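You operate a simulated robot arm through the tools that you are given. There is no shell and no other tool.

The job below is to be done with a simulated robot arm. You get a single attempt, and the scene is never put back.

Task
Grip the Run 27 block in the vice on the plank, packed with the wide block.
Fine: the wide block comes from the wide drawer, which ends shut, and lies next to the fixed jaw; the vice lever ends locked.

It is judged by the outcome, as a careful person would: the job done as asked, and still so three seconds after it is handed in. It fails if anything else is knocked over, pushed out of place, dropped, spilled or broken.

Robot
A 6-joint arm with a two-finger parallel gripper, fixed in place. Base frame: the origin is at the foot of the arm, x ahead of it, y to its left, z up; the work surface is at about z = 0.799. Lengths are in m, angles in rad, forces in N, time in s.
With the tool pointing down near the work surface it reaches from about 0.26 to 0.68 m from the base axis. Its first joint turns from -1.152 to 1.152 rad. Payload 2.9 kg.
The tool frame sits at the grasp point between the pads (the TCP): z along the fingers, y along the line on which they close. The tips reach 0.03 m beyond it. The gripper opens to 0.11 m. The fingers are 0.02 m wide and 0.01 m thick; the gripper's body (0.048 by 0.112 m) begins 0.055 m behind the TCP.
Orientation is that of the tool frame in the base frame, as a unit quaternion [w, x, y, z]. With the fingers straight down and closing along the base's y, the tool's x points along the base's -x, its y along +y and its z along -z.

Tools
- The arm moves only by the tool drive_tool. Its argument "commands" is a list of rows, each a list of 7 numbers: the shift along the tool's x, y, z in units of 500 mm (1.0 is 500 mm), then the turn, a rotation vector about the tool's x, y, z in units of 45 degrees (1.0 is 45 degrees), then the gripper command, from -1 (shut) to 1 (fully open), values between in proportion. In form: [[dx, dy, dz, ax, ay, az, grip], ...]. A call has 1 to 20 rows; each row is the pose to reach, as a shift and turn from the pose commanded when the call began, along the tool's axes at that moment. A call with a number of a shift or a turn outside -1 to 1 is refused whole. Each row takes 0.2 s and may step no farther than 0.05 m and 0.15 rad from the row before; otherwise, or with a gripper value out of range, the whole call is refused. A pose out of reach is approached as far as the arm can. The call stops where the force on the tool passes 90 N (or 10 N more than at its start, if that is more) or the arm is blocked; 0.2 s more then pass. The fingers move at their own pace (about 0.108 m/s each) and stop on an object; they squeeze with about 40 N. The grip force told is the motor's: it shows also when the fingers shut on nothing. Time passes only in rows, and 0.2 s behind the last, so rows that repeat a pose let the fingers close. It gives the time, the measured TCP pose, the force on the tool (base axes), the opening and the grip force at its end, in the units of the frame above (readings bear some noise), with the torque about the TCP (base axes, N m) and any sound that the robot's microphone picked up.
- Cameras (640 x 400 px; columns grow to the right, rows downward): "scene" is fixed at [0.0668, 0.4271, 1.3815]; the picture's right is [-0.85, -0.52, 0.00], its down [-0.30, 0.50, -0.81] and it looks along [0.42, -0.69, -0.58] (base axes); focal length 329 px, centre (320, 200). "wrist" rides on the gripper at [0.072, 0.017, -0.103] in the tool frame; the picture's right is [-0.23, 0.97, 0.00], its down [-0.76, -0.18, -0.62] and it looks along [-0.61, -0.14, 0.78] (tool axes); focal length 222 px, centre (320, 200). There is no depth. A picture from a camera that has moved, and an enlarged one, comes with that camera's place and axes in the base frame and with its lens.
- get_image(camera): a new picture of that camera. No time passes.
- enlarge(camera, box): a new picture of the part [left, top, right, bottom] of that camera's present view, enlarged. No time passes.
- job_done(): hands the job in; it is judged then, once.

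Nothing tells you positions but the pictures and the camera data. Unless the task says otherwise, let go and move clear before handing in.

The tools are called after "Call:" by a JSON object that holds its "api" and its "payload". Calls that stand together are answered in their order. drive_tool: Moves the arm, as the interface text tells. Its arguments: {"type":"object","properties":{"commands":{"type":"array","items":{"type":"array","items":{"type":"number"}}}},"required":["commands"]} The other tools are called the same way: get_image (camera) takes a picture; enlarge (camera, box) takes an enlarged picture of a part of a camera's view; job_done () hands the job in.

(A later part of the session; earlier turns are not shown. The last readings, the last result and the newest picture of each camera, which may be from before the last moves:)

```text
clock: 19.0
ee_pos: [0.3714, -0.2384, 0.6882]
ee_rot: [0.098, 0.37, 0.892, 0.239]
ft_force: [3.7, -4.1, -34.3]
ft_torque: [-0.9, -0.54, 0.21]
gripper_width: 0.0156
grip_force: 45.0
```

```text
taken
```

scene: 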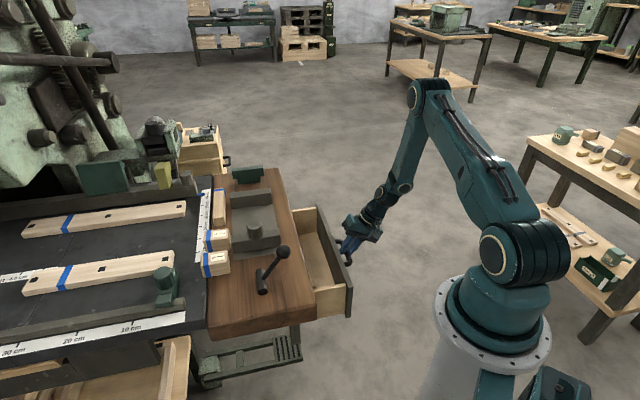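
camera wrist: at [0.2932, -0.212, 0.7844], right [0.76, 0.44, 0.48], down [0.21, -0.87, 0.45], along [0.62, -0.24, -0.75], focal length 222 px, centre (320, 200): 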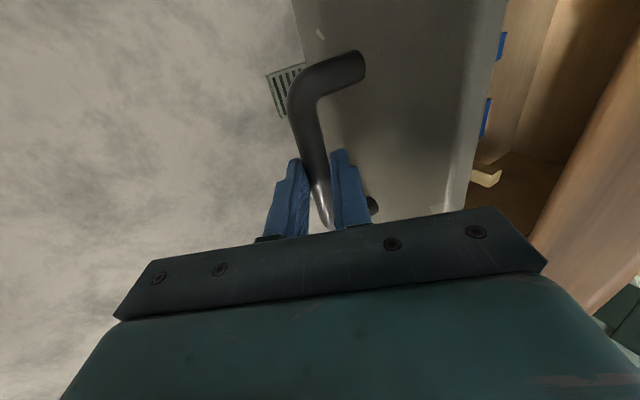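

Call:
{"api": "enlarge", "payload": {"camera": "scene", "box": [260, 190, 380, 320]}}

Call:
{"api": "enlarge", "payload": {"camera": "wrist", "box": [420, 0, 640, 240]}}

```text
3.08 times, centred on (320, 255) of scene
camera zoom: at [0.0672, 0.4268, 1.3815], right [-0.85, -0.52, 0.0], down [-0.3, 0.5, -0.81], along [0.42, -0.69, -0.58], focal length 1012 px, centre (320, 31)
```

zoom: 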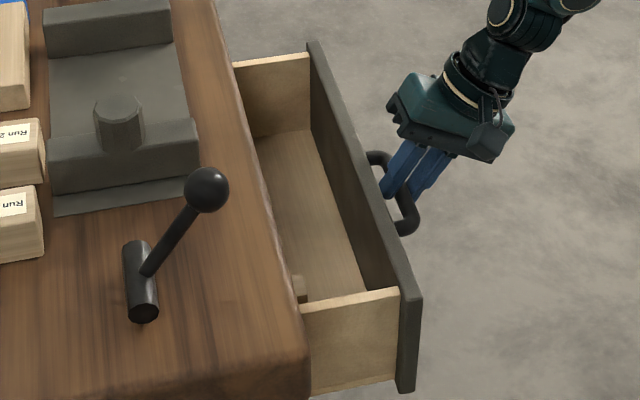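

```text
1.67 times, centred on (530, 120) of wrist
camera zoom: at [0.2932, -0.212, 0.7844], right [0.76, 0.44, 0.48], down [0.21, -0.87, 0.45], along [0.62, -0.24, -0.75], focal length 370 px, centre (-30, 333)
```

zoom: 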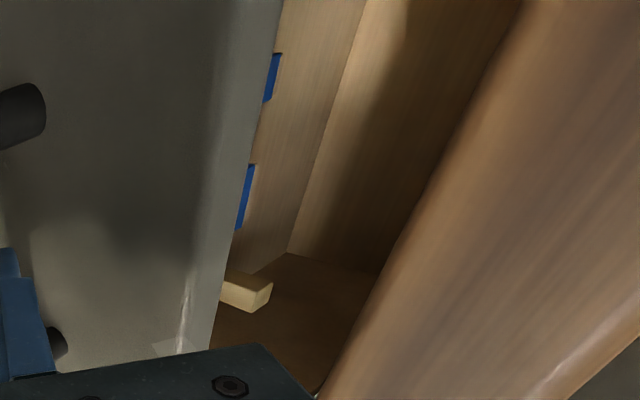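

The drawer is about 0.12 m open. I correct the height by 1.5 mm and pull about 0.06 m further.

Call:
{"api": "drive_tool", "payload": {"commands": [[0, -0.0015, 0.0026, 0, 0, 0, -1], [0, -0.0188, -0.0074, 0, 0, 0, -1], [0, -0.0361, -0.0174, 0, 0, 0, -1], [0, -0.0535, -0.0274, 0, 0, 0, -1], [0, -0.0708, -0.0374, 0, 0, 0, -1], [0, -0.0881, -0.0474, 0, 0, 0, -1], [0, -0.1054, -0.0574, 0, 0, 0, -1]]}}

Call:
{"api": "enlarge", "payload": {"camera": "scene", "box": [260, 190, 380, 320]}}

Call:
{"api": "get_image", "payload": {"camera": "wrist"}}

```text
clock: 20.6
ee_pos: [0.3284, -0.2787, 0.6868]
ee_rot: [0.098, 0.37, 0.892, 0.24]
ft_force: [-2.6, 1.4, -16.4]
ft_torque: [-0.31, -0.09, 0.65]
gripper_width: 0.0159
grip_force: 45.1
```

```text
3.08 times, centred on (320, 255) of scene
camera zoom: at [0.0669, 0.427, 1.3815], right [-0.85, -0.52, 0.0], down [-0.3, 0.5, -0.81], along [0.42, -0.69, -0.58], focal length 1012 px, centre (320, 31)
```

zoom: 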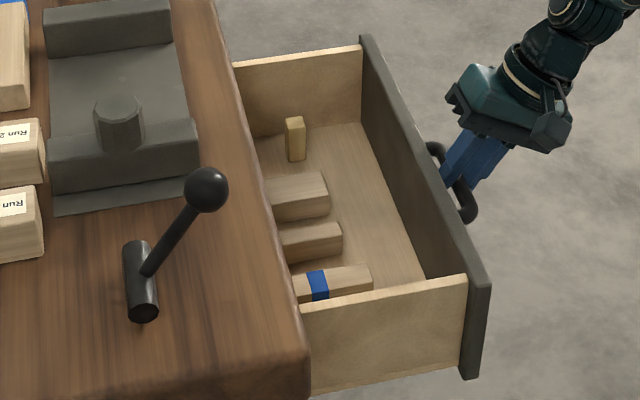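

```text
taken
camera wrist: at [0.2509, -0.2542, 0.7842], right [0.76, 0.44, 0.49], down [0.21, -0.87, 0.45], along [0.62, -0.24, -0.75], focal length 222 px, centre (320, 200)
```

wrist: 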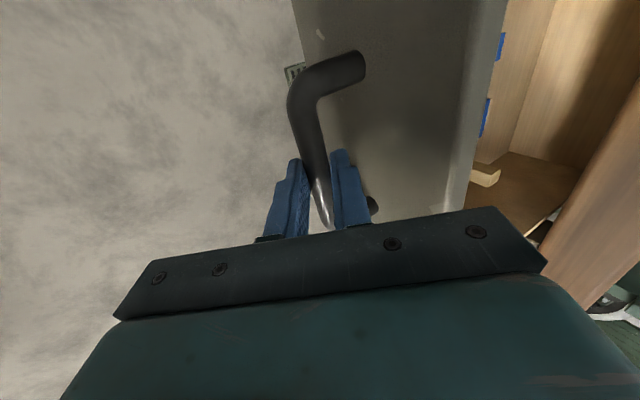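

Several blocks are in the drawer. I pull it a little further to expose them.

Call:
{"api": "drive_tool", "payload": {"commands": [[0, -0.0173, -0.01, 0, 0, 0, -1], [0, -0.0346, -0.02, 0, 0, 0, -1], [0, -0.052, -0.03, 0, 0, 0, -1], [0, -0.0693, -0.04, 0, 0, 0, -1]]}}

Call:
{"api": "enlarge", "payload": {"camera": "scene", "box": [260, 190, 380, 320]}}

Call:
{"api": "get_image", "payload": {"camera": "scene"}}

```text
clock: 21.6
ee_pos: [0.3018, -0.308, 0.6885]
ee_rot: [0.099, 0.37, 0.892, 0.239]
ft_force: [-3.3, 3.7, -7.9]
ft_torque: [-0.27, -0.05, 0.58]
gripper_width: 0.0155
grip_force: 44.3
```

```text
3.08 times, centred on (320, 255) of scene
camera zoom: at [0.0668, 0.4271, 1.3815], right [-0.85, -0.52, 0.0], down [-0.3, 0.5, -0.81], along [0.42, -0.69, -0.58], focal length 1012 px, centre (320, 31)
```

zoom: 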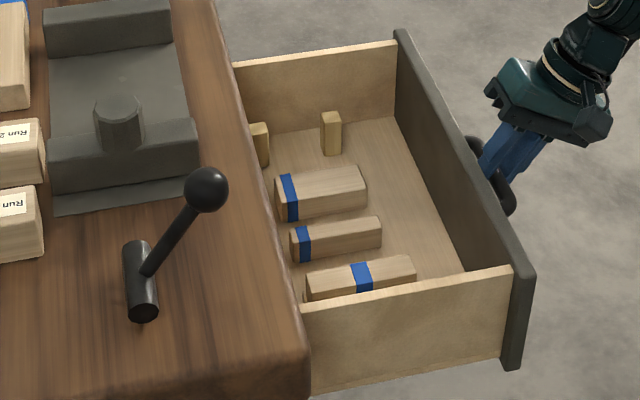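

```text
taken
```

scene: 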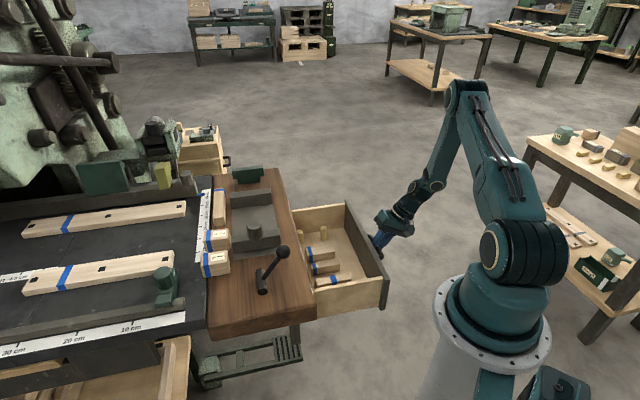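

All the drawer's contents are visible now: three striped blocks of different widths, the widest being the far one of the three, and two small upright pieces. I release the handle and back off along the tool axis.

Call:
{"api": "drive_tool", "payload": {"commands": [[0, 0, 0, 0, 0, 0, -0.35], [0, 0, 0, 0, 0, 0, -0.35], [0, 0, -0.06, 0, 0, 0, -0.35], [0, 0, -0.12, 0, 0, 0, -0.35], [0, 0, -0.18, 0, 0, 0, -0.35], [0, 0, -0.24, 0, 0, 0, -0.35]]}}

Call:
{"api": "get_image", "payload": {"camera": "wrist"}}

```text
clock: 23.0
ee_pos: [0.3029, -0.3241, 0.7914]
ee_rot: [0.099, 0.37, 0.893, 0.237]
ft_force: [0.5, 0.3, 0.2]
ft_torque: [-0.01, 0.01, 0.03]
gripper_width: 0.0354
grip_force: 0.0
out of reach, approached as far as the arm can: row 3, 4, 5, 6
```

```text
taken
camera wrist: at [0.2258, -0.2996, 0.888], right [0.76, 0.44, 0.49], down [0.21, -0.87, 0.45], along [0.62, -0.24, -0.75], focal length 222 px, centre (320, 200)
```

wrist: 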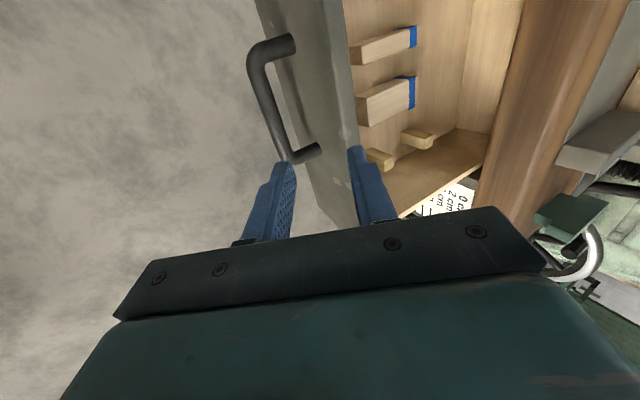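

Call:
{"api": "drive_tool", "payload": {"commands": [[0, 0.04, -0.06, 0, 0, 0, -0.35], [0, 0.1, -0.1, 0.133, 0, 0, -0.35], [0, 0.164, -0.14, 0.267, 0, 0, -0.35], [0, 0.228, -0.18, 0.4, 0, 0, -0.35], [0, 0.292, -0.22, 0.533, 0, 0, -0.35], [0, 0.356, -0.256, 0.667, 0, 0, -0.35], [0, 0.356, -0.256, 0.667, 0, 0, -0.35]]}}

Call:
{"api": "enlarge", "payload": {"camera": "scene", "box": [260, 190, 400, 320]}}

Call:
{"api": "get_image", "payload": {"camera": "wrist"}}

```text
clock: 24.6
ee_pos: [0.3667, -0.262, 0.9903]
ee_rot: [-0.001, 0.382, 0.924, 0.0]
ft_force: [0.3, 0.1, -0.2]
ft_torque: [0.01, 0.0, -0.02]
gripper_width: 0.0361
grip_force: 0.0
```

```text
3.08 times, centred on (330, 255) of scene
camera zoom: at [0.0667, 0.4272, 1.3815], right [-0.85, -0.52, 0.0], down [-0.3, 0.5, -0.81], along [0.42, -0.69, -0.58], focal length 1012 px, centre (289, 31)
```

zoom: 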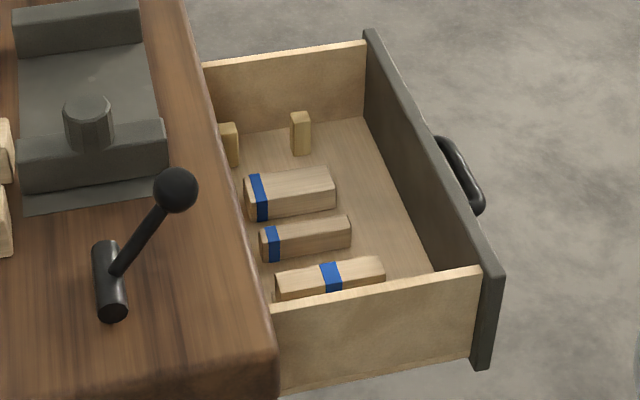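

```text
taken
camera wrist: at [0.3278, -0.199, 1.0932], right [0.85, 0.53, 0.0], down [0.41, -0.66, 0.62], along [0.33, -0.53, -0.78], focal length 222 px, centre (320, 200)
```

wrist: 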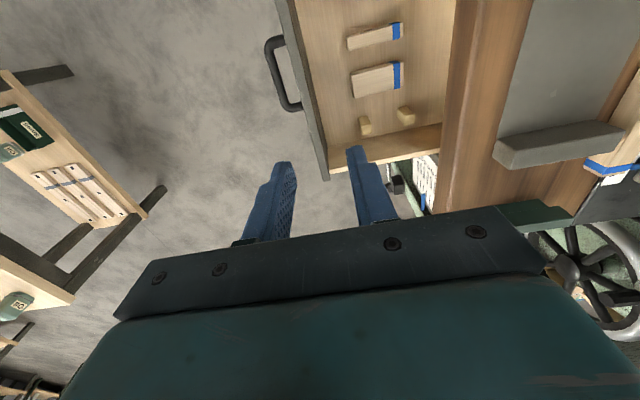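

Call:
{"api": "enlarge", "payload": {"camera": "wrist", "box": [270, 0, 470, 150]}}

Call:
{"api": "enlarge", "payload": {"camera": "scene", "box": [320, 225, 390, 290]}}

Call:
{"api": "enlarge", "payload": {"camera": "scene", "box": [300, 220, 360, 280]}}

```text
2.67 times, centred on (370, 75) of wrist
camera zoom: at [0.3278, -0.199, 1.0932], right [0.85, 0.53, 0.0], down [0.41, -0.66, 0.62], along [0.33, -0.53, -0.78], focal length 592 px, centre (187, 533)
```

zoom: 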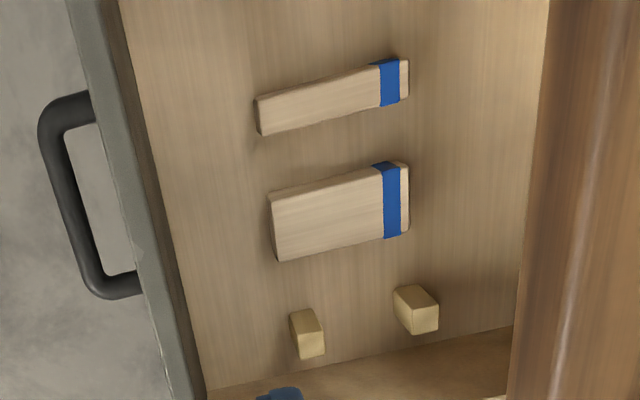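

```text
6.15 times, centred on (355, 258) of scene
camera zoom: at [0.0667, 0.4272, 1.3815], right [-0.85, -0.52, 0.0], down [-0.3, 0.5, -0.81], along [0.42, -0.69, -0.58], focal length 2024 px, centre (105, -154)
```

zoom: 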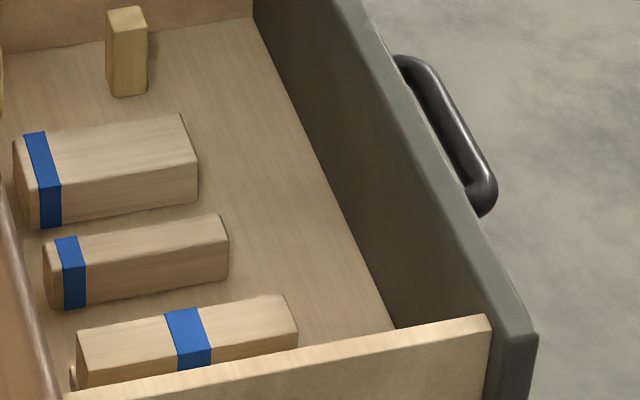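

```text
6.67 times, centred on (330, 250) of scene
camera zoom: at [0.0667, 0.4272, 1.3815], right [-0.85, -0.52, 0.0], down [-0.3, 0.5, -0.81], along [0.42, -0.69, -0.58], focal length 2192 px, centre (253, -133)
```

zoom: 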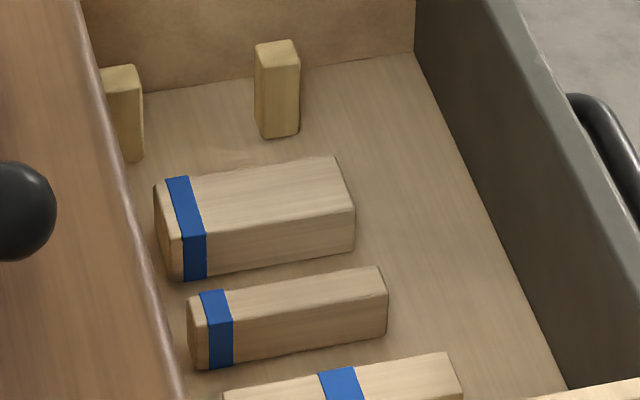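

The widest block is at about s 0.477, w 0.172 (0.088 long, 0.04 wide, 0.03 tall, top z≈0.646). I turn the gripper by 90° so it closes along the plank direction, above that block.

Call:
{"api": "drive_tool", "payload": {"commands": [[-0.011, 0.033, 0.013, 0, 0, -0.167, 0.09], [-0.021, 0.065, 0.027, 0, 0, -0.333, 0.09], [-0.032, 0.098, 0.04, 0, 0, -0.5, 0.09], [-0.043, 0.131, 0.053, 0, 0, -0.667, 0.09], [-0.053, 0.163, 0.067, 0, 0, -0.833, 0.09], [-0.064, 0.196, 0.08, 0, 0, -1.0, 0.09]]}}

Call:
{"api": "drive_tool", "payload": {"commands": [[0, 0, 0, 0, 0, -0.167, 0.09], [0, 0, 0, 0, 0, -0.333, 0.09], [0, 0, 0, 0, 0, -0.5, 0.09], [0, 0, 0, 0, 0, -0.667, 0.09], [0, 0, 0, 0, 0, -0.833, 0.09], [0, 0, 0, 0, 0, -1.0, 0.09], [0, 0, 0, 0, 0, -1.0, 0.09]]}}

Call:
{"api": "get_image", "payload": {"camera": "wrist"}}

Call:
{"api": "enlarge", "payload": {"camera": "wrist", "box": [230, 0, 430, 220]}}

```text
clock: 26.0
ee_pos: [0.4592, -0.2163, 0.9495]
ee_rot: [0.0, -0.001, 1.0, 0.0]
ft_force: [-0.4, -0.2, -1.1]
ft_torque: [-0.03, -0.01, 0.02]
gripper_width: 0.0599
grip_force: 0.0
```

```text
clock: 27.6
ee_pos: [0.459, -0.215, 0.9501]
ee_rot: [0.0, -0.384, 0.923, 0.0]
ft_force: [-0.5, 0.2, 0.3]
ft_torque: [0.04, 0.0, 0.0]
gripper_width: 0.06
grip_force: 0.1
```

```text
taken
camera wrist: at [0.3954, -0.2544, 1.0523], right [-0.53, 0.85, 0.0], down [0.66, 0.41, 0.62], along [0.53, 0.33, -0.78], focal length 222 px, centre (320, 200)
```

wrist: 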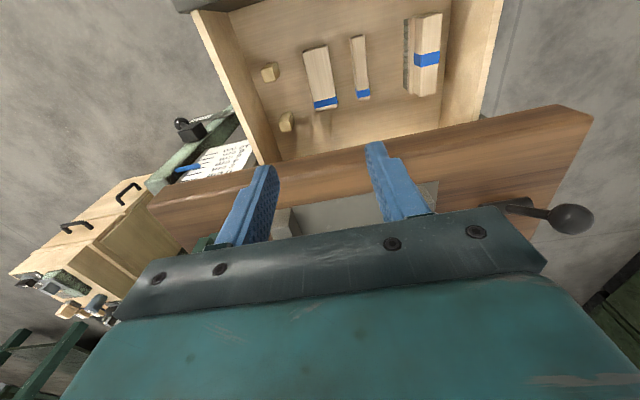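

```text
1.82 times, centred on (330, 110) of wrist
camera zoom: at [0.3954, -0.2544, 1.0523], right [-0.53, 0.85, 0.0], down [0.66, 0.41, 0.62], along [0.53, 0.33, -0.78], focal length 404 px, centre (302, 364)
```

zoom: 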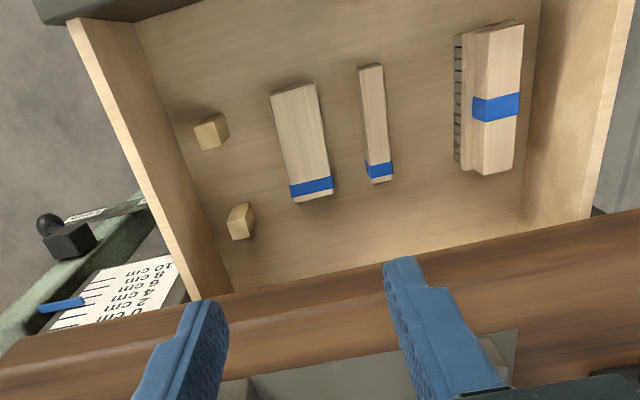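

The third striped thing is a brush, so the drawer holds a wide and a narrow block. The wide block is centred at s 0.4755, w 0.1735, directly below the gripper. I go down towards it.

Call:
{"api": "drive_tool", "payload": {"commands": [[-0.002, 0.002, 0.1, 0, 0, 0, 0.09], [-0.002, 0.002, 0.2, 0, 0, 0, 0.09], [-0.002, 0.002, 0.3, 0, 0, 0, 0.09], [-0.002, 0.002, 0.4, 0, 0, 0, 0.09], [-0.002, 0.002, 0.46, 0, 0, 0, 0.09], [-0.002, 0.002, 0.46, 0, 0, 0, 0.09]]}}

Call:
{"api": "get_image", "payload": {"camera": "wrist"}}

Call:
{"api": "get_image", "payload": {"camera": "scene"}}

```text
clock: 29.0
ee_pos: [0.4593, -0.2151, 0.7187]
ee_rot: [0.001, -0.383, 0.924, -0.001]
ft_force: [-0.4, -0.3, -0.1]
ft_torque: [-0.02, 0.02, -0.04]
gripper_width: 0.06
grip_force: 0.1
```

```text
taken
camera wrist: at [0.3963, -0.2525, 0.8215], right [-0.53, 0.85, 0.0], down [0.66, 0.41, 0.62], along [0.53, 0.33, -0.78], focal length 222 px, centre (320, 200)
```

wrist: 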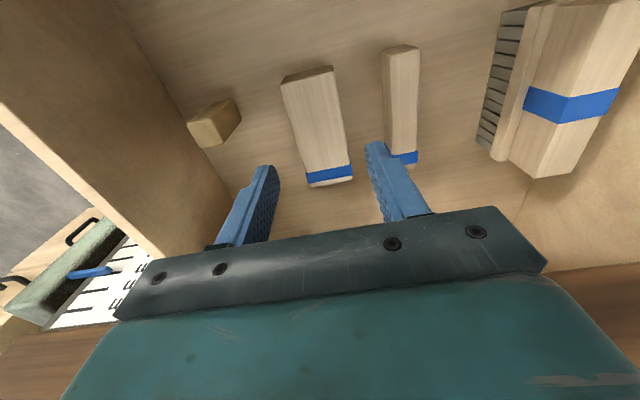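

```text
taken
```

scene: 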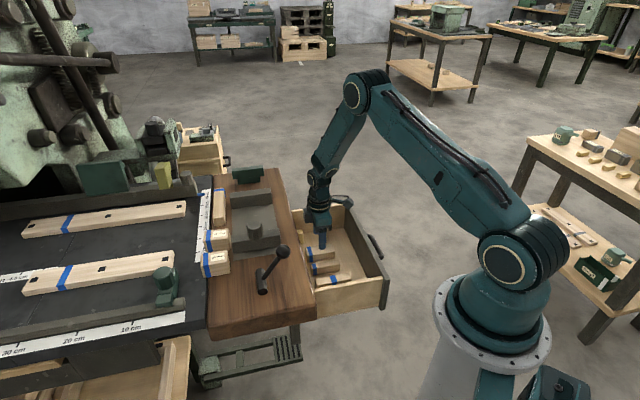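

Call:
{"api": "drive_tool", "payload": {"commands": [[0, 0, 0.04, 0, 0, 0, 0.09], [0, 0, 0.08, 0, 0, 0, 0.09], [0, 0, 0.11, 0, 0, 0, 0.09], [0, 0, 0.13, 0, 0, 0, 0.09], [0, 0, 0.13, 0, 0, 0, 0.09]]}}

Call:
{"api": "get_image", "payload": {"camera": "wrist"}}

```text
clock: 30.2
ee_pos: [0.4593, -0.2135, 0.6544]
ee_rot: [0.0, -0.382, 0.924, 0.0]
ft_force: [-3.4, 2.1, 10.6]
ft_torque: [0.0, 0.03, -0.1]
gripper_width: 0.059
grip_force: 0.0
```

```text
taken
camera wrist: at [0.3955, -0.2526, 0.7575], right [-0.53, 0.85, 0.0], down [0.66, 0.41, 0.62], along [0.53, 0.33, -0.78], focal length 222 px, centre (320, 200)
```

wrist: 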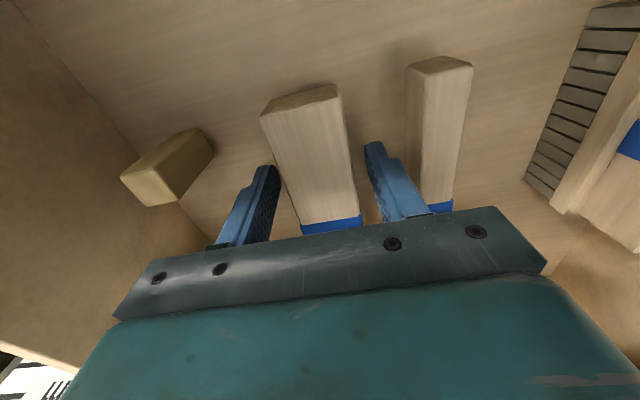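

Call:
{"api": "enlarge", "payload": {"camera": "wrist", "box": [200, 60, 420, 240]}}

```text
2.22 times, centred on (310, 150) of wrist
camera zoom: at [0.3955, -0.2526, 0.7575], right [-0.53, 0.85, 0.0], down [0.66, 0.41, 0.62], along [0.53, 0.33, -0.78], focal length 494 px, centre (342, 311)
```

zoom: 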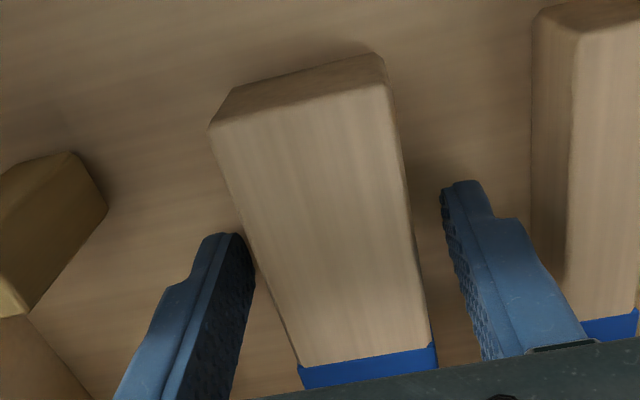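

The block sits slightly to the far side between the fingers. I lift 3 mm off the drawer floor, shift 4 mm towards the block's centre, then close.

Call:
{"api": "drive_tool", "payload": {"commands": [[0, -0.004, -0.006, 0, 0, 0, 0.09], [0, -0.008, -0.006, 0, 0, 0, 0.09], [0, -0.008, -0.006, 0, 0, 0, -1], [0, -0.008, -0.006, 0, 0, 0, -1], [0, -0.008, -0.006, 0, 0, 0, -1]]}}

Call:
{"api": "get_image", "payload": {"camera": "wrist"}}

```text
clock: 31.4
ee_pos: [0.4616, -0.2157, 0.6577]
ee_rot: [0.0, -0.383, 0.924, 0.001]
ft_force: [-0.2, -0.1, 1.3]
ft_torque: [0.01, -0.05, -0.01]
gripper_width: 0.039
grip_force: 40.0
```

```text
taken
camera wrist: at [0.3983, -0.2557, 0.76], right [-0.53, 0.85, 0.0], down [0.66, 0.41, 0.62], along [0.53, 0.33, -0.78], focal length 222 px, centre (320, 200)
```

wrist: 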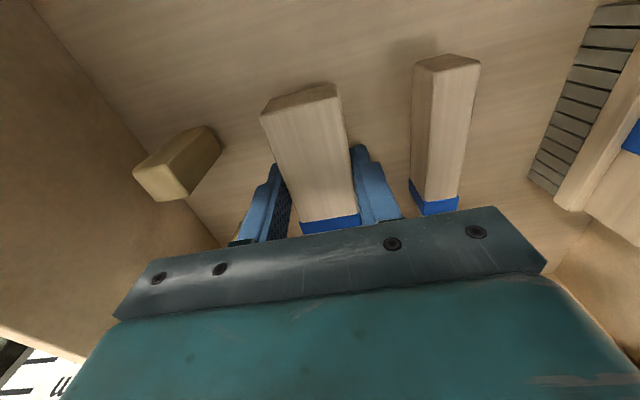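

Gripped at 0.039 m. Lifting straight up.

Call:
{"api": "drive_tool", "payload": {"commands": [[0, 0, -0.06, 0, 0, 0, -1], [0, 0, -0.15, 0, 0, 0, -1], [0, 0, -0.25, 0, 0, 0, -1], [0, 0, -0.35, 0, 0, 0, -1], [0, 0, -0.45, 0, 0, 0, -1], [0, 0, -0.56, 0, 0, 0, -1], [0, 0, -0.56, 0, 0, 0, -1]]}}

Call:
{"api": "get_image", "payload": {"camera": "wrist"}}

Call:
{"api": "get_image", "payload": {"camera": "scene"}}

```text
refused: row 6 steps farther than a row can; nothing moved
```

```text
taken
camera wrist: at [0.3983, -0.2557, 0.76], right [-0.53, 0.85, 0.0], down [0.66, 0.41, 0.62], along [0.53, 0.33, -0.78], focal length 222 px, centre (320, 200)
```

wrist: 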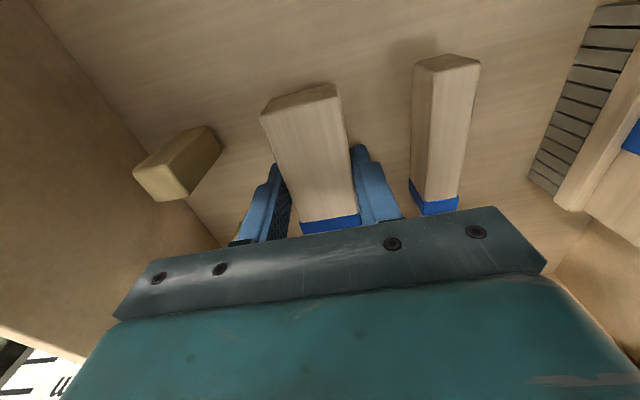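

```text
taken
```

scene: 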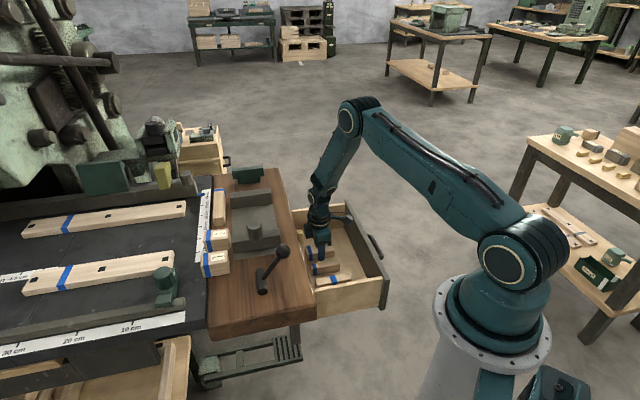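

The last step was too large, so nothing moved. I lift again with smaller rows.

Call:
{"api": "drive_tool", "payload": {"commands": [[0, 0, -0.05, 0, 0, 0, -1], [0, 0, -0.13, 0, 0, 0, -1], [0, 0, -0.22, 0, 0, 0, -1], [0, 0, -0.31, 0, 0, 0, -1], [0, 0, -0.4, 0, 0, 0, -1], [0, 0, -0.48, 0, 0, 0, -1], [0, 0, -0.56, 0, 0, 0, -1], [0, 0, -0.56, 0, 0, 0, -1]]}}

Call:
{"api": "get_image", "payload": {"camera": "wrist"}}

Call:
{"api": "get_image", "payload": {"camera": "scene"}}

```text
clock: 33.2
ee_pos: [0.4619, -0.2157, 0.9386]
ee_rot: [-0.001, -0.382, 0.924, -0.001]
ft_force: [-1.3, -0.4, -1.1]
ft_torque: [0.01, 0.0, 0.0]
gripper_width: 0.0392
grip_force: 40.9
```

```text
taken
camera wrist: at [0.3973, -0.2554, 1.0409], right [-0.53, 0.85, 0.0], down [0.66, 0.41, 0.62], along [0.53, 0.33, -0.78], focal length 222 px, centre (320, 200)
```

wrist: 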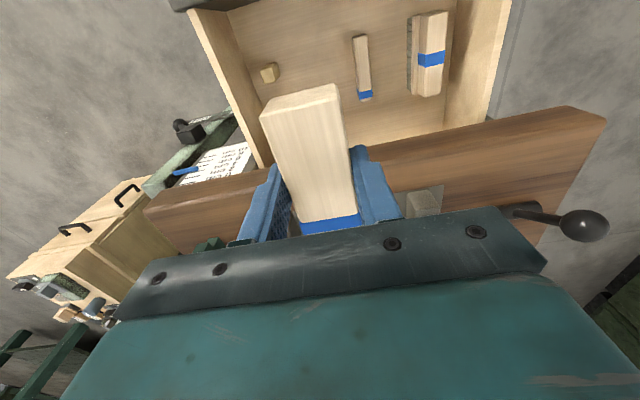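

```text
taken
```

scene: 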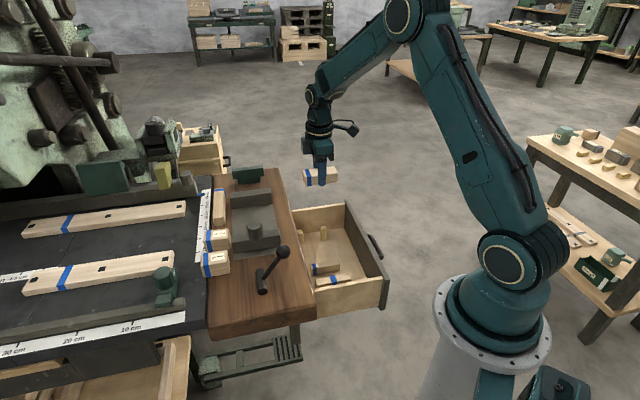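

The wide block is held clear. I carry it over the vice plate to s≈0.508, w≈0.359, close to the fixed jaw but leaving room for the finger.

Call:
{"api": "drive_tool", "payload": {"commands": [[-0.074, -0.012, 0, 0, 0, 0, -1], [-0.148, -0.023, 0, 0, 0, 0, -1], [-0.222, -0.035, 0, 0, 0, 0, -1], [-0.296, -0.046, 0, 0, 0, 0, -1], [-0.37, -0.058, 0, 0, 0, 0, -1], [-0.37, -0.058, 0.06, 0, 0, 0, -1], [-0.37, -0.058, 0.1, 0, 0, 0, -1], [-0.37, -0.058, 0.1, 0, 0, 0, -1]]}}

Call:
{"api": "get_image", "payload": {"camera": "wrist"}}

Call:
{"api": "enlarge", "payload": {"camera": "scene", "box": [190, 140, 320, 260]}}

```text
clock: 35.0
ee_pos: [0.6139, -0.1062, 0.887]
ee_rot: [0.0, -0.382, 0.924, 0.0]
ft_force: [0.4, 0.6, -0.5]
ft_torque: [0.01, 0.01, 0.02]
gripper_width: 0.0393
grip_force: 40.2
```

```text
taken
camera wrist: at [0.5495, -0.1452, 0.9892], right [-0.53, 0.85, 0.0], down [0.66, 0.41, 0.62], along [0.53, 0.33, -0.78], focal length 222 px, centre (320, 200)
```

wrist: 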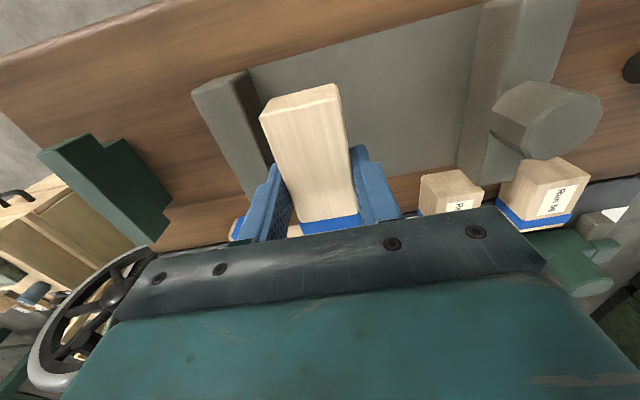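

```text
3.33 times, centred on (255, 200) of scene
camera zoom: at [0.0668, 0.4271, 1.3815], right [-0.85, -0.52, 0.0], down [-0.3, 0.5, -0.81], along [0.42, -0.69, -0.58], focal length 1096 px, centre (537, 200)
```

zoom: 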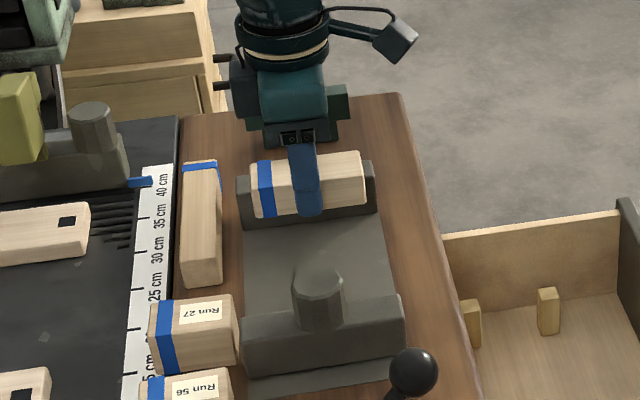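

Call:
{"api": "drive_tool", "payload": {"commands": [[0, 0, 0.04, 0, 0, 0, -1], [0, 0, 0.07, 0, 0, 0, -1], [0, 0, 0.084, 0, 0, 0, -1], [0, 0, 0.09, 0, 0, 0, -1], [0, 0, 0.09, 0, 0, 0, -1]]}}

Call:
{"api": "enlarge", "payload": {"camera": "wrist", "box": [180, 40, 440, 240]}}

Call:
{"api": "enlarge", "payload": {"camera": "scene", "box": [220, 165, 290, 225]}}

```text
clock: 36.2
ee_pos: [0.6128, -0.1052, 0.8419]
ee_rot: [0.0, -0.383, 0.924, -0.001]
ft_force: [0.4, -0.5, -0.4]
ft_torque: [0.0, 0.02, -0.04]
gripper_width: 0.0391
grip_force: 39.6
```

```text
2.00 times, centred on (310, 140) of wrist
camera zoom: at [0.5495, -0.1453, 0.9446], right [-0.53, 0.85, 0.0], down [0.66, 0.41, 0.62], along [0.53, 0.33, -0.78], focal length 444 px, centre (340, 320)
```

zoom: 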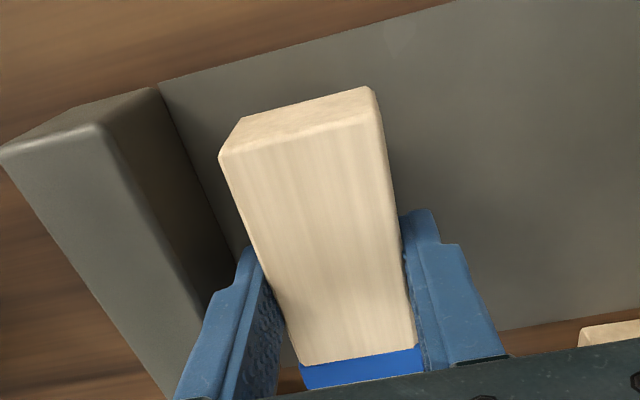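

```text
6.67 times, centred on (255, 195) of scene
camera zoom: at [0.0668, 0.4271, 1.3815], right [-0.85, -0.52, 0.0], down [-0.3, 0.5, -0.81], along [0.42, -0.69, -0.58], focal length 2192 px, centre (753, 233)
```

zoom: 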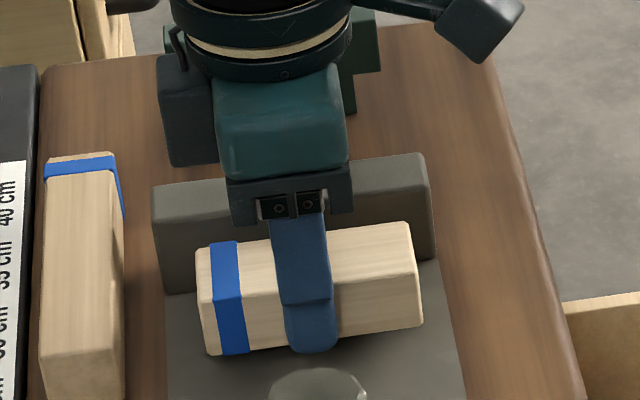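

Call:
{"api": "drive_tool", "payload": {"commands": [[0, 0, 0.004, 0, 0, 0, -1], [0, 0, 0.006, 0, 0, 0, -1]]}}

```text
clock: 36.8
ee_pos: [0.6133, -0.1062, 0.8393]
ee_rot: [0.0, -0.382, 0.924, 0.0]
ft_force: [-1.0, 0.5, -0.3]
ft_torque: [0.03, -0.02, -0.02]
gripper_width: 0.0391
grip_force: 40.2
```

Call:
{"api": "drive_tool", "payload": {"commands": [[0, 0, 0.003, 0, 0, 0, -1], [0, 0, 0.005, 0, 0, 0, -1]]}}

```text
clock: 37.4
ee_pos: [0.6137, -0.1058, 0.8371]
ee_rot: [0.0, -0.383, 0.924, 0.001]
ft_force: [0.7, -0.3, -1.5]
ft_torque: [0.03, 0.02, 0.02]
gripper_width: 0.039
grip_force: 40.1
```

Call:
{"api": "drive_tool", "payload": {"commands": [[0, 0, 0.002, 0, 0, 0, -1], [0, 0, 0.004, 0, 0, 0, -1]]}}

Call:
{"api": "enlarge", "payload": {"camera": "scene", "box": [230, 180, 280, 220]}}

```text
clock: 38.0
ee_pos: [0.6144, -0.1075, 0.8345]
ee_rot: [0.001, -0.382, 0.924, 0.0]
ft_force: [-1.1, -0.5, -0.2]
ft_torque: [-0.01, 0.0, 0.02]
gripper_width: 0.0394
grip_force: 40.7
```

```text
10.00 times, centred on (255, 200) of scene
camera zoom: at [0.0668, 0.4271, 1.3815], right [-0.85, -0.52, 0.0], down [-0.3, 0.5, -0.81], along [0.42, -0.69, -0.58], focal length 3288 px, centre (970, 200)
```

zoom: 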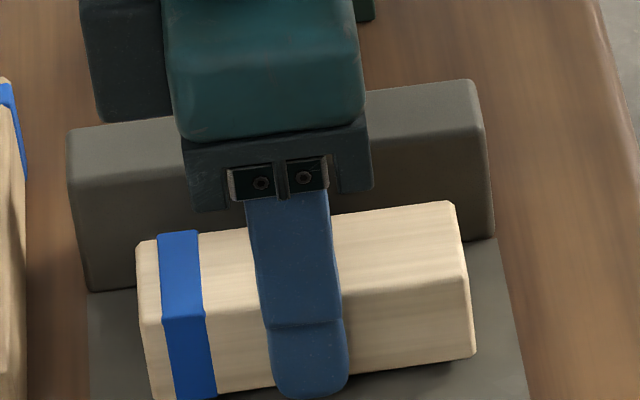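

Call:
{"api": "drive_tool", "payload": {"commands": [[0, 0, 0.0015, 0, 0, 0, -1], [0, 0, 0.003, 0, 0, 0, -1]]}}

```text
clock: 38.6
ee_pos: [0.6131, -0.1067, 0.8338]
ee_rot: [0.0, -0.383, 0.924, 0.0]
ft_force: [-1.0, 0.2, -1.0]
ft_torque: [0.02, 0.0, -0.01]
gripper_width: 0.0391
grip_force: 40.1
```

Call:
{"api": "drive_tool", "payload": {"commands": [[0, 0, 0.002, 0, 0, 0, -1], [0, 0, 0.004, 0, 0, 0, -1]]}}

```text
clock: 39.2
ee_pos: [0.6144, -0.106, 0.8317]
ee_rot: [0.0, -0.383, 0.924, 0.0]
ft_force: [-0.6, 0.1, 2.7]
ft_torque: [0.05, -0.01, -0.01]
gripper_width: 0.0391
grip_force: 40.4
```

Call:
{"api": "drive_tool", "payload": {"commands": [[0, 0, 0.001, 0, 0, 0, -1], [0, 0, 0.002, 0, 0, 0, -1]]}}

```text
clock: 39.8
ee_pos: [0.6124, -0.1066, 0.8334]
ee_rot: [0.0, -0.383, 0.924, -0.001]
ft_force: [-4.4, 1.4, 10.0]
ft_torque: [0.06, 0.19, -0.02]
gripper_width: 0.0393
grip_force: 39.7
```

Contact at about 10 N: the block rests on the plate. I open just enough and lift straight off.

Call:
{"api": "drive_tool", "payload": {"commands": [[0, 0, 0, 0, 0, 0, -0.05], [0, 0, 0, 0, 0, 0, -0.05], [0, 0, -0.04, 0, 0, 0, -0.05], [0, 0, -0.1, 0, 0, 0, -0.05], [0, 0, -0.16, 0, 0, 0, -0.05]]}}

Call:
{"api": "get_image", "payload": {"camera": "wrist"}}

Call:
{"api": "enlarge", "payload": {"camera": "scene", "box": [220, 165, 290, 225]}}

```text
clock: 41.0
ee_pos: [0.6127, -0.1058, 0.911]
ee_rot: [0.001, -0.383, 0.924, -0.001]
ft_force: [-0.7, 0.4, 0.5]
ft_torque: [-0.01, -0.04, 0.01]
gripper_width: 0.0524
grip_force: 0.1
```

```text
taken
camera wrist: at [0.5491, -0.1453, 1.0141], right [-0.53, 0.85, 0.0], down [0.66, 0.41, 0.62], along [0.53, 0.33, -0.78], focal length 222 px, centre (320, 200)
```

wrist: 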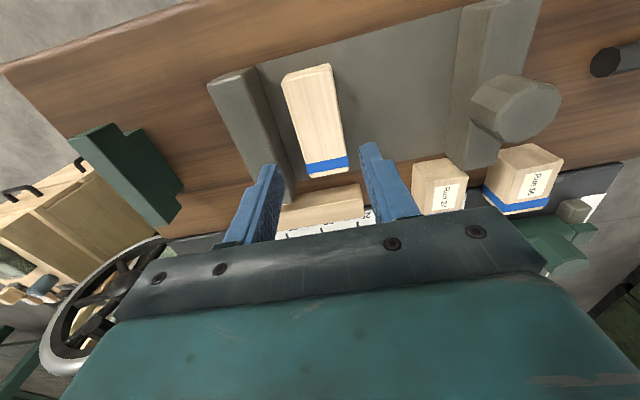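

```text
6.67 times, centred on (255, 195) of scene
camera zoom: at [0.0667, 0.4271, 1.3815], right [-0.85, -0.52, 0.0], down [-0.3, 0.5, -0.81], along [0.42, -0.69, -0.58], focal length 2192 px, centre (753, 233)
```

zoom: 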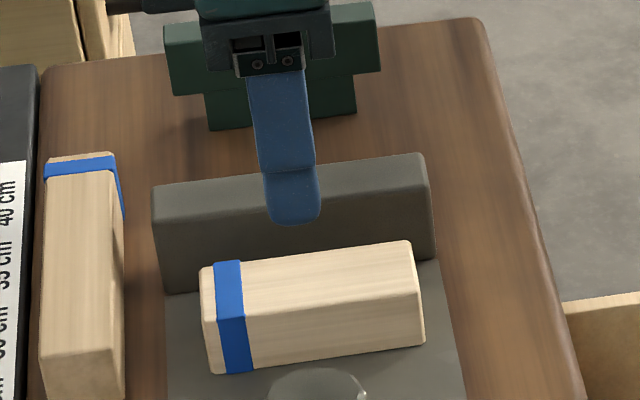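

The wide block sits squared on the plate, about 2 cm short of the fixed jaw; I'll push it home later. This gripper orientation suits closing the drawer, so next I move out beyond the handle.

Call:
{"api": "drive_tool", "payload": {"commands": [[0, 0, -0.08, 0, 0, 0, 0.09], [0.089, 0.017, -0.08, 0, 0, 0, 0.09], [0.177, 0.035, -0.08, 0, 0, 0, 0.09], [0.266, 0.052, -0.08, 0, 0, 0, 0.09], [0.355, 0.069, -0.08, 0, 0, 0, 0.09], [0.443, 0.087, -0.08, 0, 0, 0, 0.09], [0.532, 0.104, -0.08, 0, 0, 0, 0.09], [0.621, 0.121, -0.08, 0, 0, 0, 0.09], [0.709, 0.139, -0.08, 0, 0, 0, 0.09], [0.798, 0.156, -0.08, 0, 0, 0, 0.09], [0.798, 0.156, -0.08, 0, 0, 0, 0.09]]}}

Call:
{"api": "get_image", "payload": {"camera": "wrist"}}

Call:
{"api": "get_image", "payload": {"camera": "scene"}}

```text
clock: 43.4
ee_pos: [0.2755, -0.3335, 0.9515]
ee_rot: [0.0, -0.383, 0.924, 0.0]
ft_force: [-0.3, -0.9, -0.4]
ft_torque: [0.02, -0.01, 0.02]
gripper_width: 0.0599
grip_force: 0.1
```

```text
taken
camera wrist: at [0.2115, -0.3717, 1.0543], right [-0.53, 0.85, 0.0], down [0.66, 0.41, 0.62], along [0.53, 0.33, -0.78], focal length 222 px, centre (320, 200)
```

wrist: 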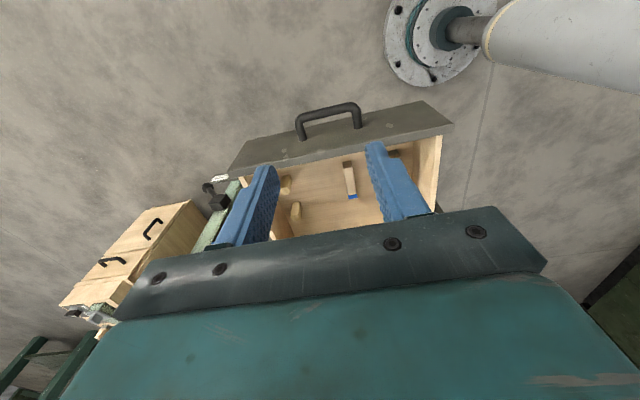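

```text
taken
```

scene: 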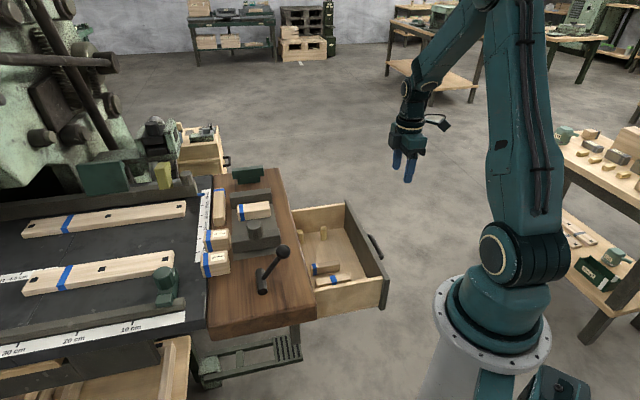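

The bar is at w≈0.003 and the fingers are at w≈-0.041, outside it. I go down to bar height and push the drawer in.

Call:
{"api": "drive_tool", "payload": {"commands": [[0, 0, 0.09, 0, 0, 0, 0.09], [0, 0, 0.18, 0, 0, 0, 0.09], [0, 0, 0.27, 0, 0, 0, 0.09], [0, 0, 0.36, 0, 0, 0, 0.09], [0, 0, 0.45, 0, 0, 0, 0.09], [0, 0, 0.53, 0, 0, 0, 0.09], [0, 0, 0.53, 0, 0, 0, 0.09]]}}

Call:
{"api": "get_image", "payload": {"camera": "wrist"}}

```text
clock: 45.0
ee_pos: [0.2771, -0.3314, 0.6853]
ee_rot: [0.0, -0.383, 0.924, 0.0]
ft_force: [-0.8, 0.7, 1.2]
ft_torque: [0.02, 0.0, -0.01]
gripper_width: 0.0599
grip_force: 0.2
```

```text
taken
camera wrist: at [0.2136, -0.3718, 0.7881], right [-0.53, 0.85, 0.0], down [0.66, 0.41, 0.62], along [0.53, 0.33, -0.78], focal length 222 px, centre (320, 200)
```

wrist: 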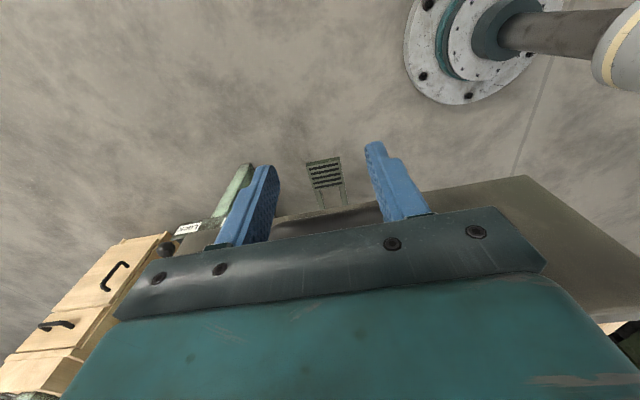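

Call:
{"api": "drive_tool", "payload": {"commands": [[-0.04, 0, 0, 0, 0, 0, 0.09], [-0.08, 0, 0, 0, 0, 0, 0.09], [-0.12, 0, 0, 0, 0, 0, 0.09], [-0.16, 0, 0, 0, 0, 0, 0.09], [-0.2, 0, 0, 0, 0, 0, 0.09], [-0.24, 0, 0, 0, 0, 0, 0.09], [-0.28, 0, 0, 0, 0, 0, 0.09], [-0.32, 0, 0, 0, 0, 0, 0.09], [-0.36, 0, 0, 0, 0, 0, 0.09], [-0.4, 0, 0, 0, 0, 0, 0.09]]}}

Call:
{"api": "get_image", "payload": {"camera": "scene"}}

Call:
{"api": "get_image", "payload": {"camera": "wrist"}}

```text
clock: 47.2
ee_pos: [0.4175, -0.1922, 0.6854]
ee_rot: [0.0, -0.383, 0.924, 0.0]
ft_force: [0.1, -0.3, 0.1]
ft_torque: [0.02, 0.02, 0.04]
gripper_width: 0.0599
grip_force: 0.1
```

```text
taken
```

scene: 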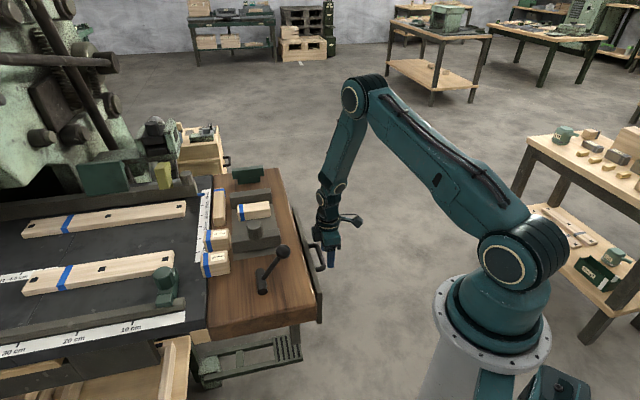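

```text
taken
camera wrist: at [0.3539, -0.2302, 0.7882], right [-0.53, 0.85, 0.0], down [0.66, 0.41, 0.62], along [0.53, 0.33, -0.78], focal length 222 px, centre (320, 200)
```

wrist: 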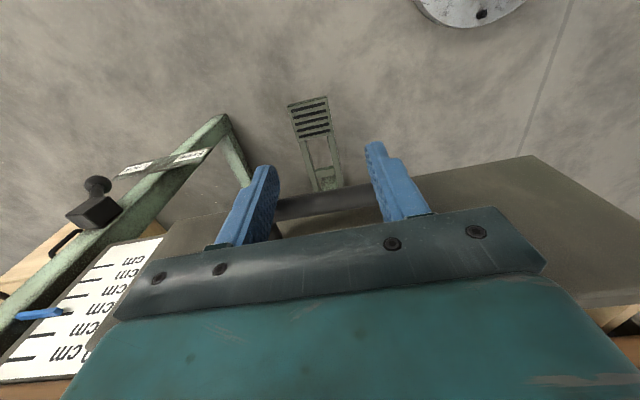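

Call:
{"api": "drive_tool", "payload": {"commands": [[-0.016, 0, 0, 0, 0, 0, 0.09], [-0.032, 0, 0, 0, 0, 0, 0.09], [-0.048, 0, 0, 0, 0, 0, 0.09], [-0.064, 0, 0, 0, 0, 0, 0.09], [-0.076, 0, 0, 0, 0, 0, 0.09]]}}

Call:
{"api": "enlarge", "payload": {"camera": "scene", "box": [260, 190, 380, 320]}}

Call:
{"api": "enlarge", "payload": {"camera": "wrist", "box": [200, 100, 460, 280]}}

```text
clock: 48.4
ee_pos: [0.4442, -0.1638, 0.6861]
ee_rot: [0.0, -0.382, 0.924, 0.0]
ft_force: [-0.7, -1.1, 0.2]
ft_torque: [0.0, 0.02, 0.01]
gripper_width: 0.06
grip_force: 0.0
```

```text
3.08 times, centred on (320, 255) of scene
camera zoom: at [0.0667, 0.4271, 1.3815], right [-0.85, -0.52, 0.0], down [-0.3, 0.5, -0.81], along [0.42, -0.69, -0.58], focal length 1012 px, centre (320, 31)
```

zoom: 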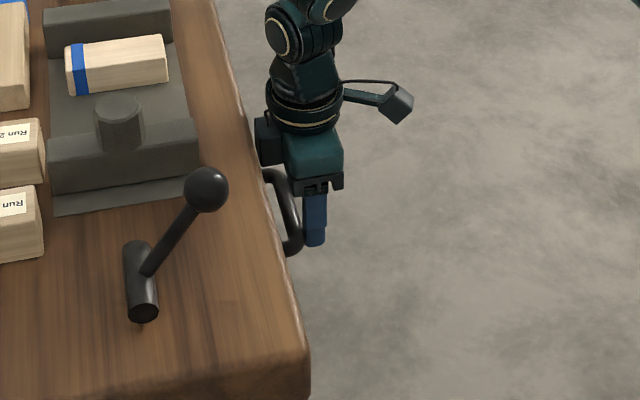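

```text
2.22 times, centred on (330, 190) of wrist
camera zoom: at [0.3804, -0.2039, 0.7879], right [-0.53, 0.85, 0.0], down [0.66, 0.41, 0.62], along [0.53, 0.33, -0.78], focal length 494 px, centre (298, 222)
```

zoom: 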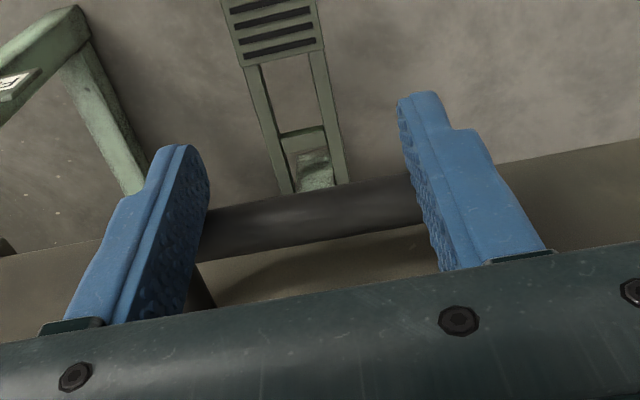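

Call:
{"api": "drive_tool", "payload": {"commands": [[-0.004, 0, 0, 0, 0, 0, 0.09], [-0.008, 0, 0, 0, 0, 0, 0.09], [-0.012, 0, 0, 0, 0, 0, 0.09], [-0.014, 0, 0, 0, 0, 0, 0.09]]}}

```text
clock: 49.4
ee_pos: [0.4495, -0.1611, 0.685]
ee_rot: [0.001, -0.382, 0.924, 0.0]
ft_force: [-1.0, -1.0, 0.5]
ft_torque: [-0.01, 0.07, 0.06]
gripper_width: 0.0598
grip_force: 0.2
```

Call:
{"api": "drive_tool", "payload": {"commands": [[-0.003, 0, 0, 0, 0, 0, 0.09], [-0.006, 0, 0, 0, 0, 0, 0.09], [-0.006, 0, 0, 0, 0, 0, 0.09]]}}

```text
clock: 50.2
ee_pos: [0.4486, -0.1595, 0.684]
ee_rot: [-0.002, -0.381, 0.925, 0.001]
ft_force: [-22.2, -16.6, 10.1]
ft_torque: [1.97, -2.29, 0.46]
gripper_width: 0.0602
grip_force: 0.1
```

A firm stop at about 28 N with the bar back at its original place: the drawer is shut. I back off and rise to verify.

Call:
{"api": "drive_tool", "payload": {"commands": [[0.04, 0, 0, 0, 0, 0, 0.09], [0.12, 0, 0, 0, 0, 0, 0.09], [0.16, 0, -0.08, 0, 0, 0, 0.09], [0.16, 0, -0.17, 0, 0, 0, 0.09], [0.16, 0, -0.26, 0, 0, 0, 0.09], [0.16, 0, -0.35, 0, 0, 0, 0.09], [0.16, 0, -0.44, 0, 0, 0, 0.09], [0.16, 0, -0.53, 0, 0, 0, 0.09]]}}

Call:
{"api": "get_image", "payload": {"camera": "wrist"}}

Call:
{"api": "enlarge", "payload": {"camera": "wrist", "box": [160, 40, 500, 230]}}

Call:
{"api": "enlarge", "payload": {"camera": "scene", "box": [190, 150, 340, 320]}}

```text
clock: 52.0
ee_pos: [0.3958, -0.2142, 0.9514]
ee_rot: [0.0, -0.383, 0.924, 0.001]
ft_force: [0.0, 0.5, 1.0]
ft_torque: [0.01, -0.02, 0.05]
gripper_width: 0.0599
grip_force: 0.1
```

```text
taken
camera wrist: at [0.3316, -0.2534, 1.0541], right [-0.53, 0.85, 0.0], down [0.66, 0.41, 0.62], along [0.53, 0.33, -0.78], focal length 222 px, centre (320, 200)
```

wrist: 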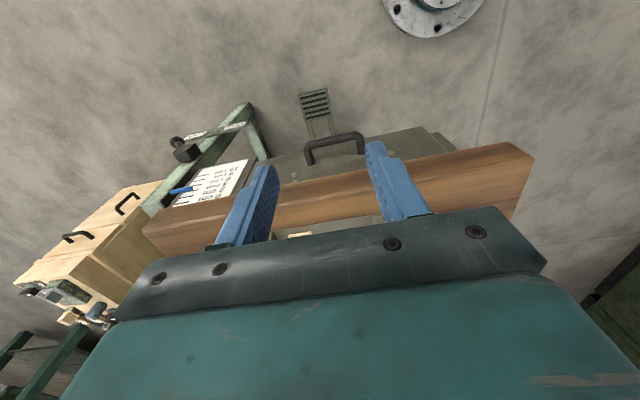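

```text
1.88 times, centred on (330, 135) of wrist
camera zoom: at [0.3316, -0.2534, 1.0541], right [-0.53, 0.85, 0.0], down [0.66, 0.41, 0.62], along [0.53, 0.33, -0.78], focal length 418 px, centre (301, 322)
```

zoom: 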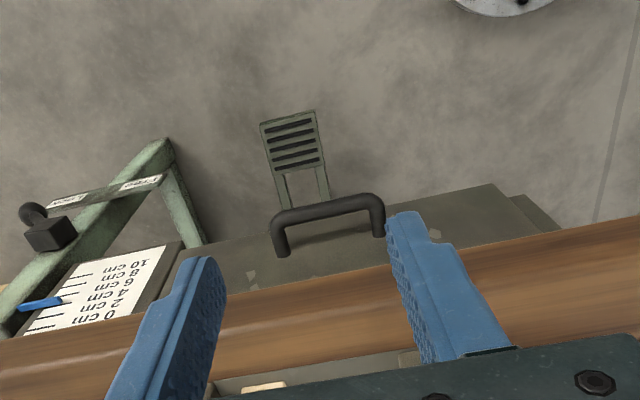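

```text
2.35 times, centred on (265, 235) of scene
camera zoom: at [0.0667, 0.4271, 1.3815], right [-0.85, -0.52, 0.0], down [-0.3, 0.5, -0.81], along [0.42, -0.69, -0.58], focal length 774 px, centre (449, 118)
```

zoom: 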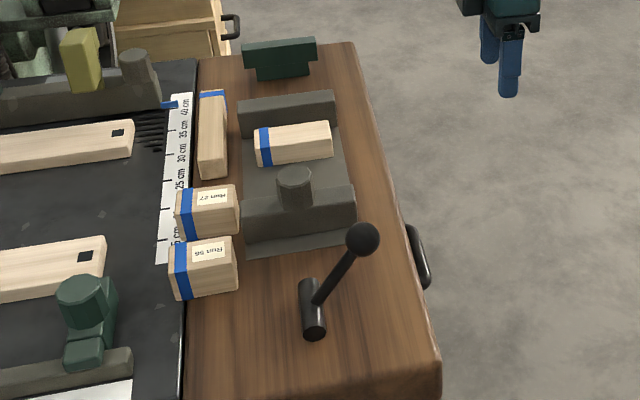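

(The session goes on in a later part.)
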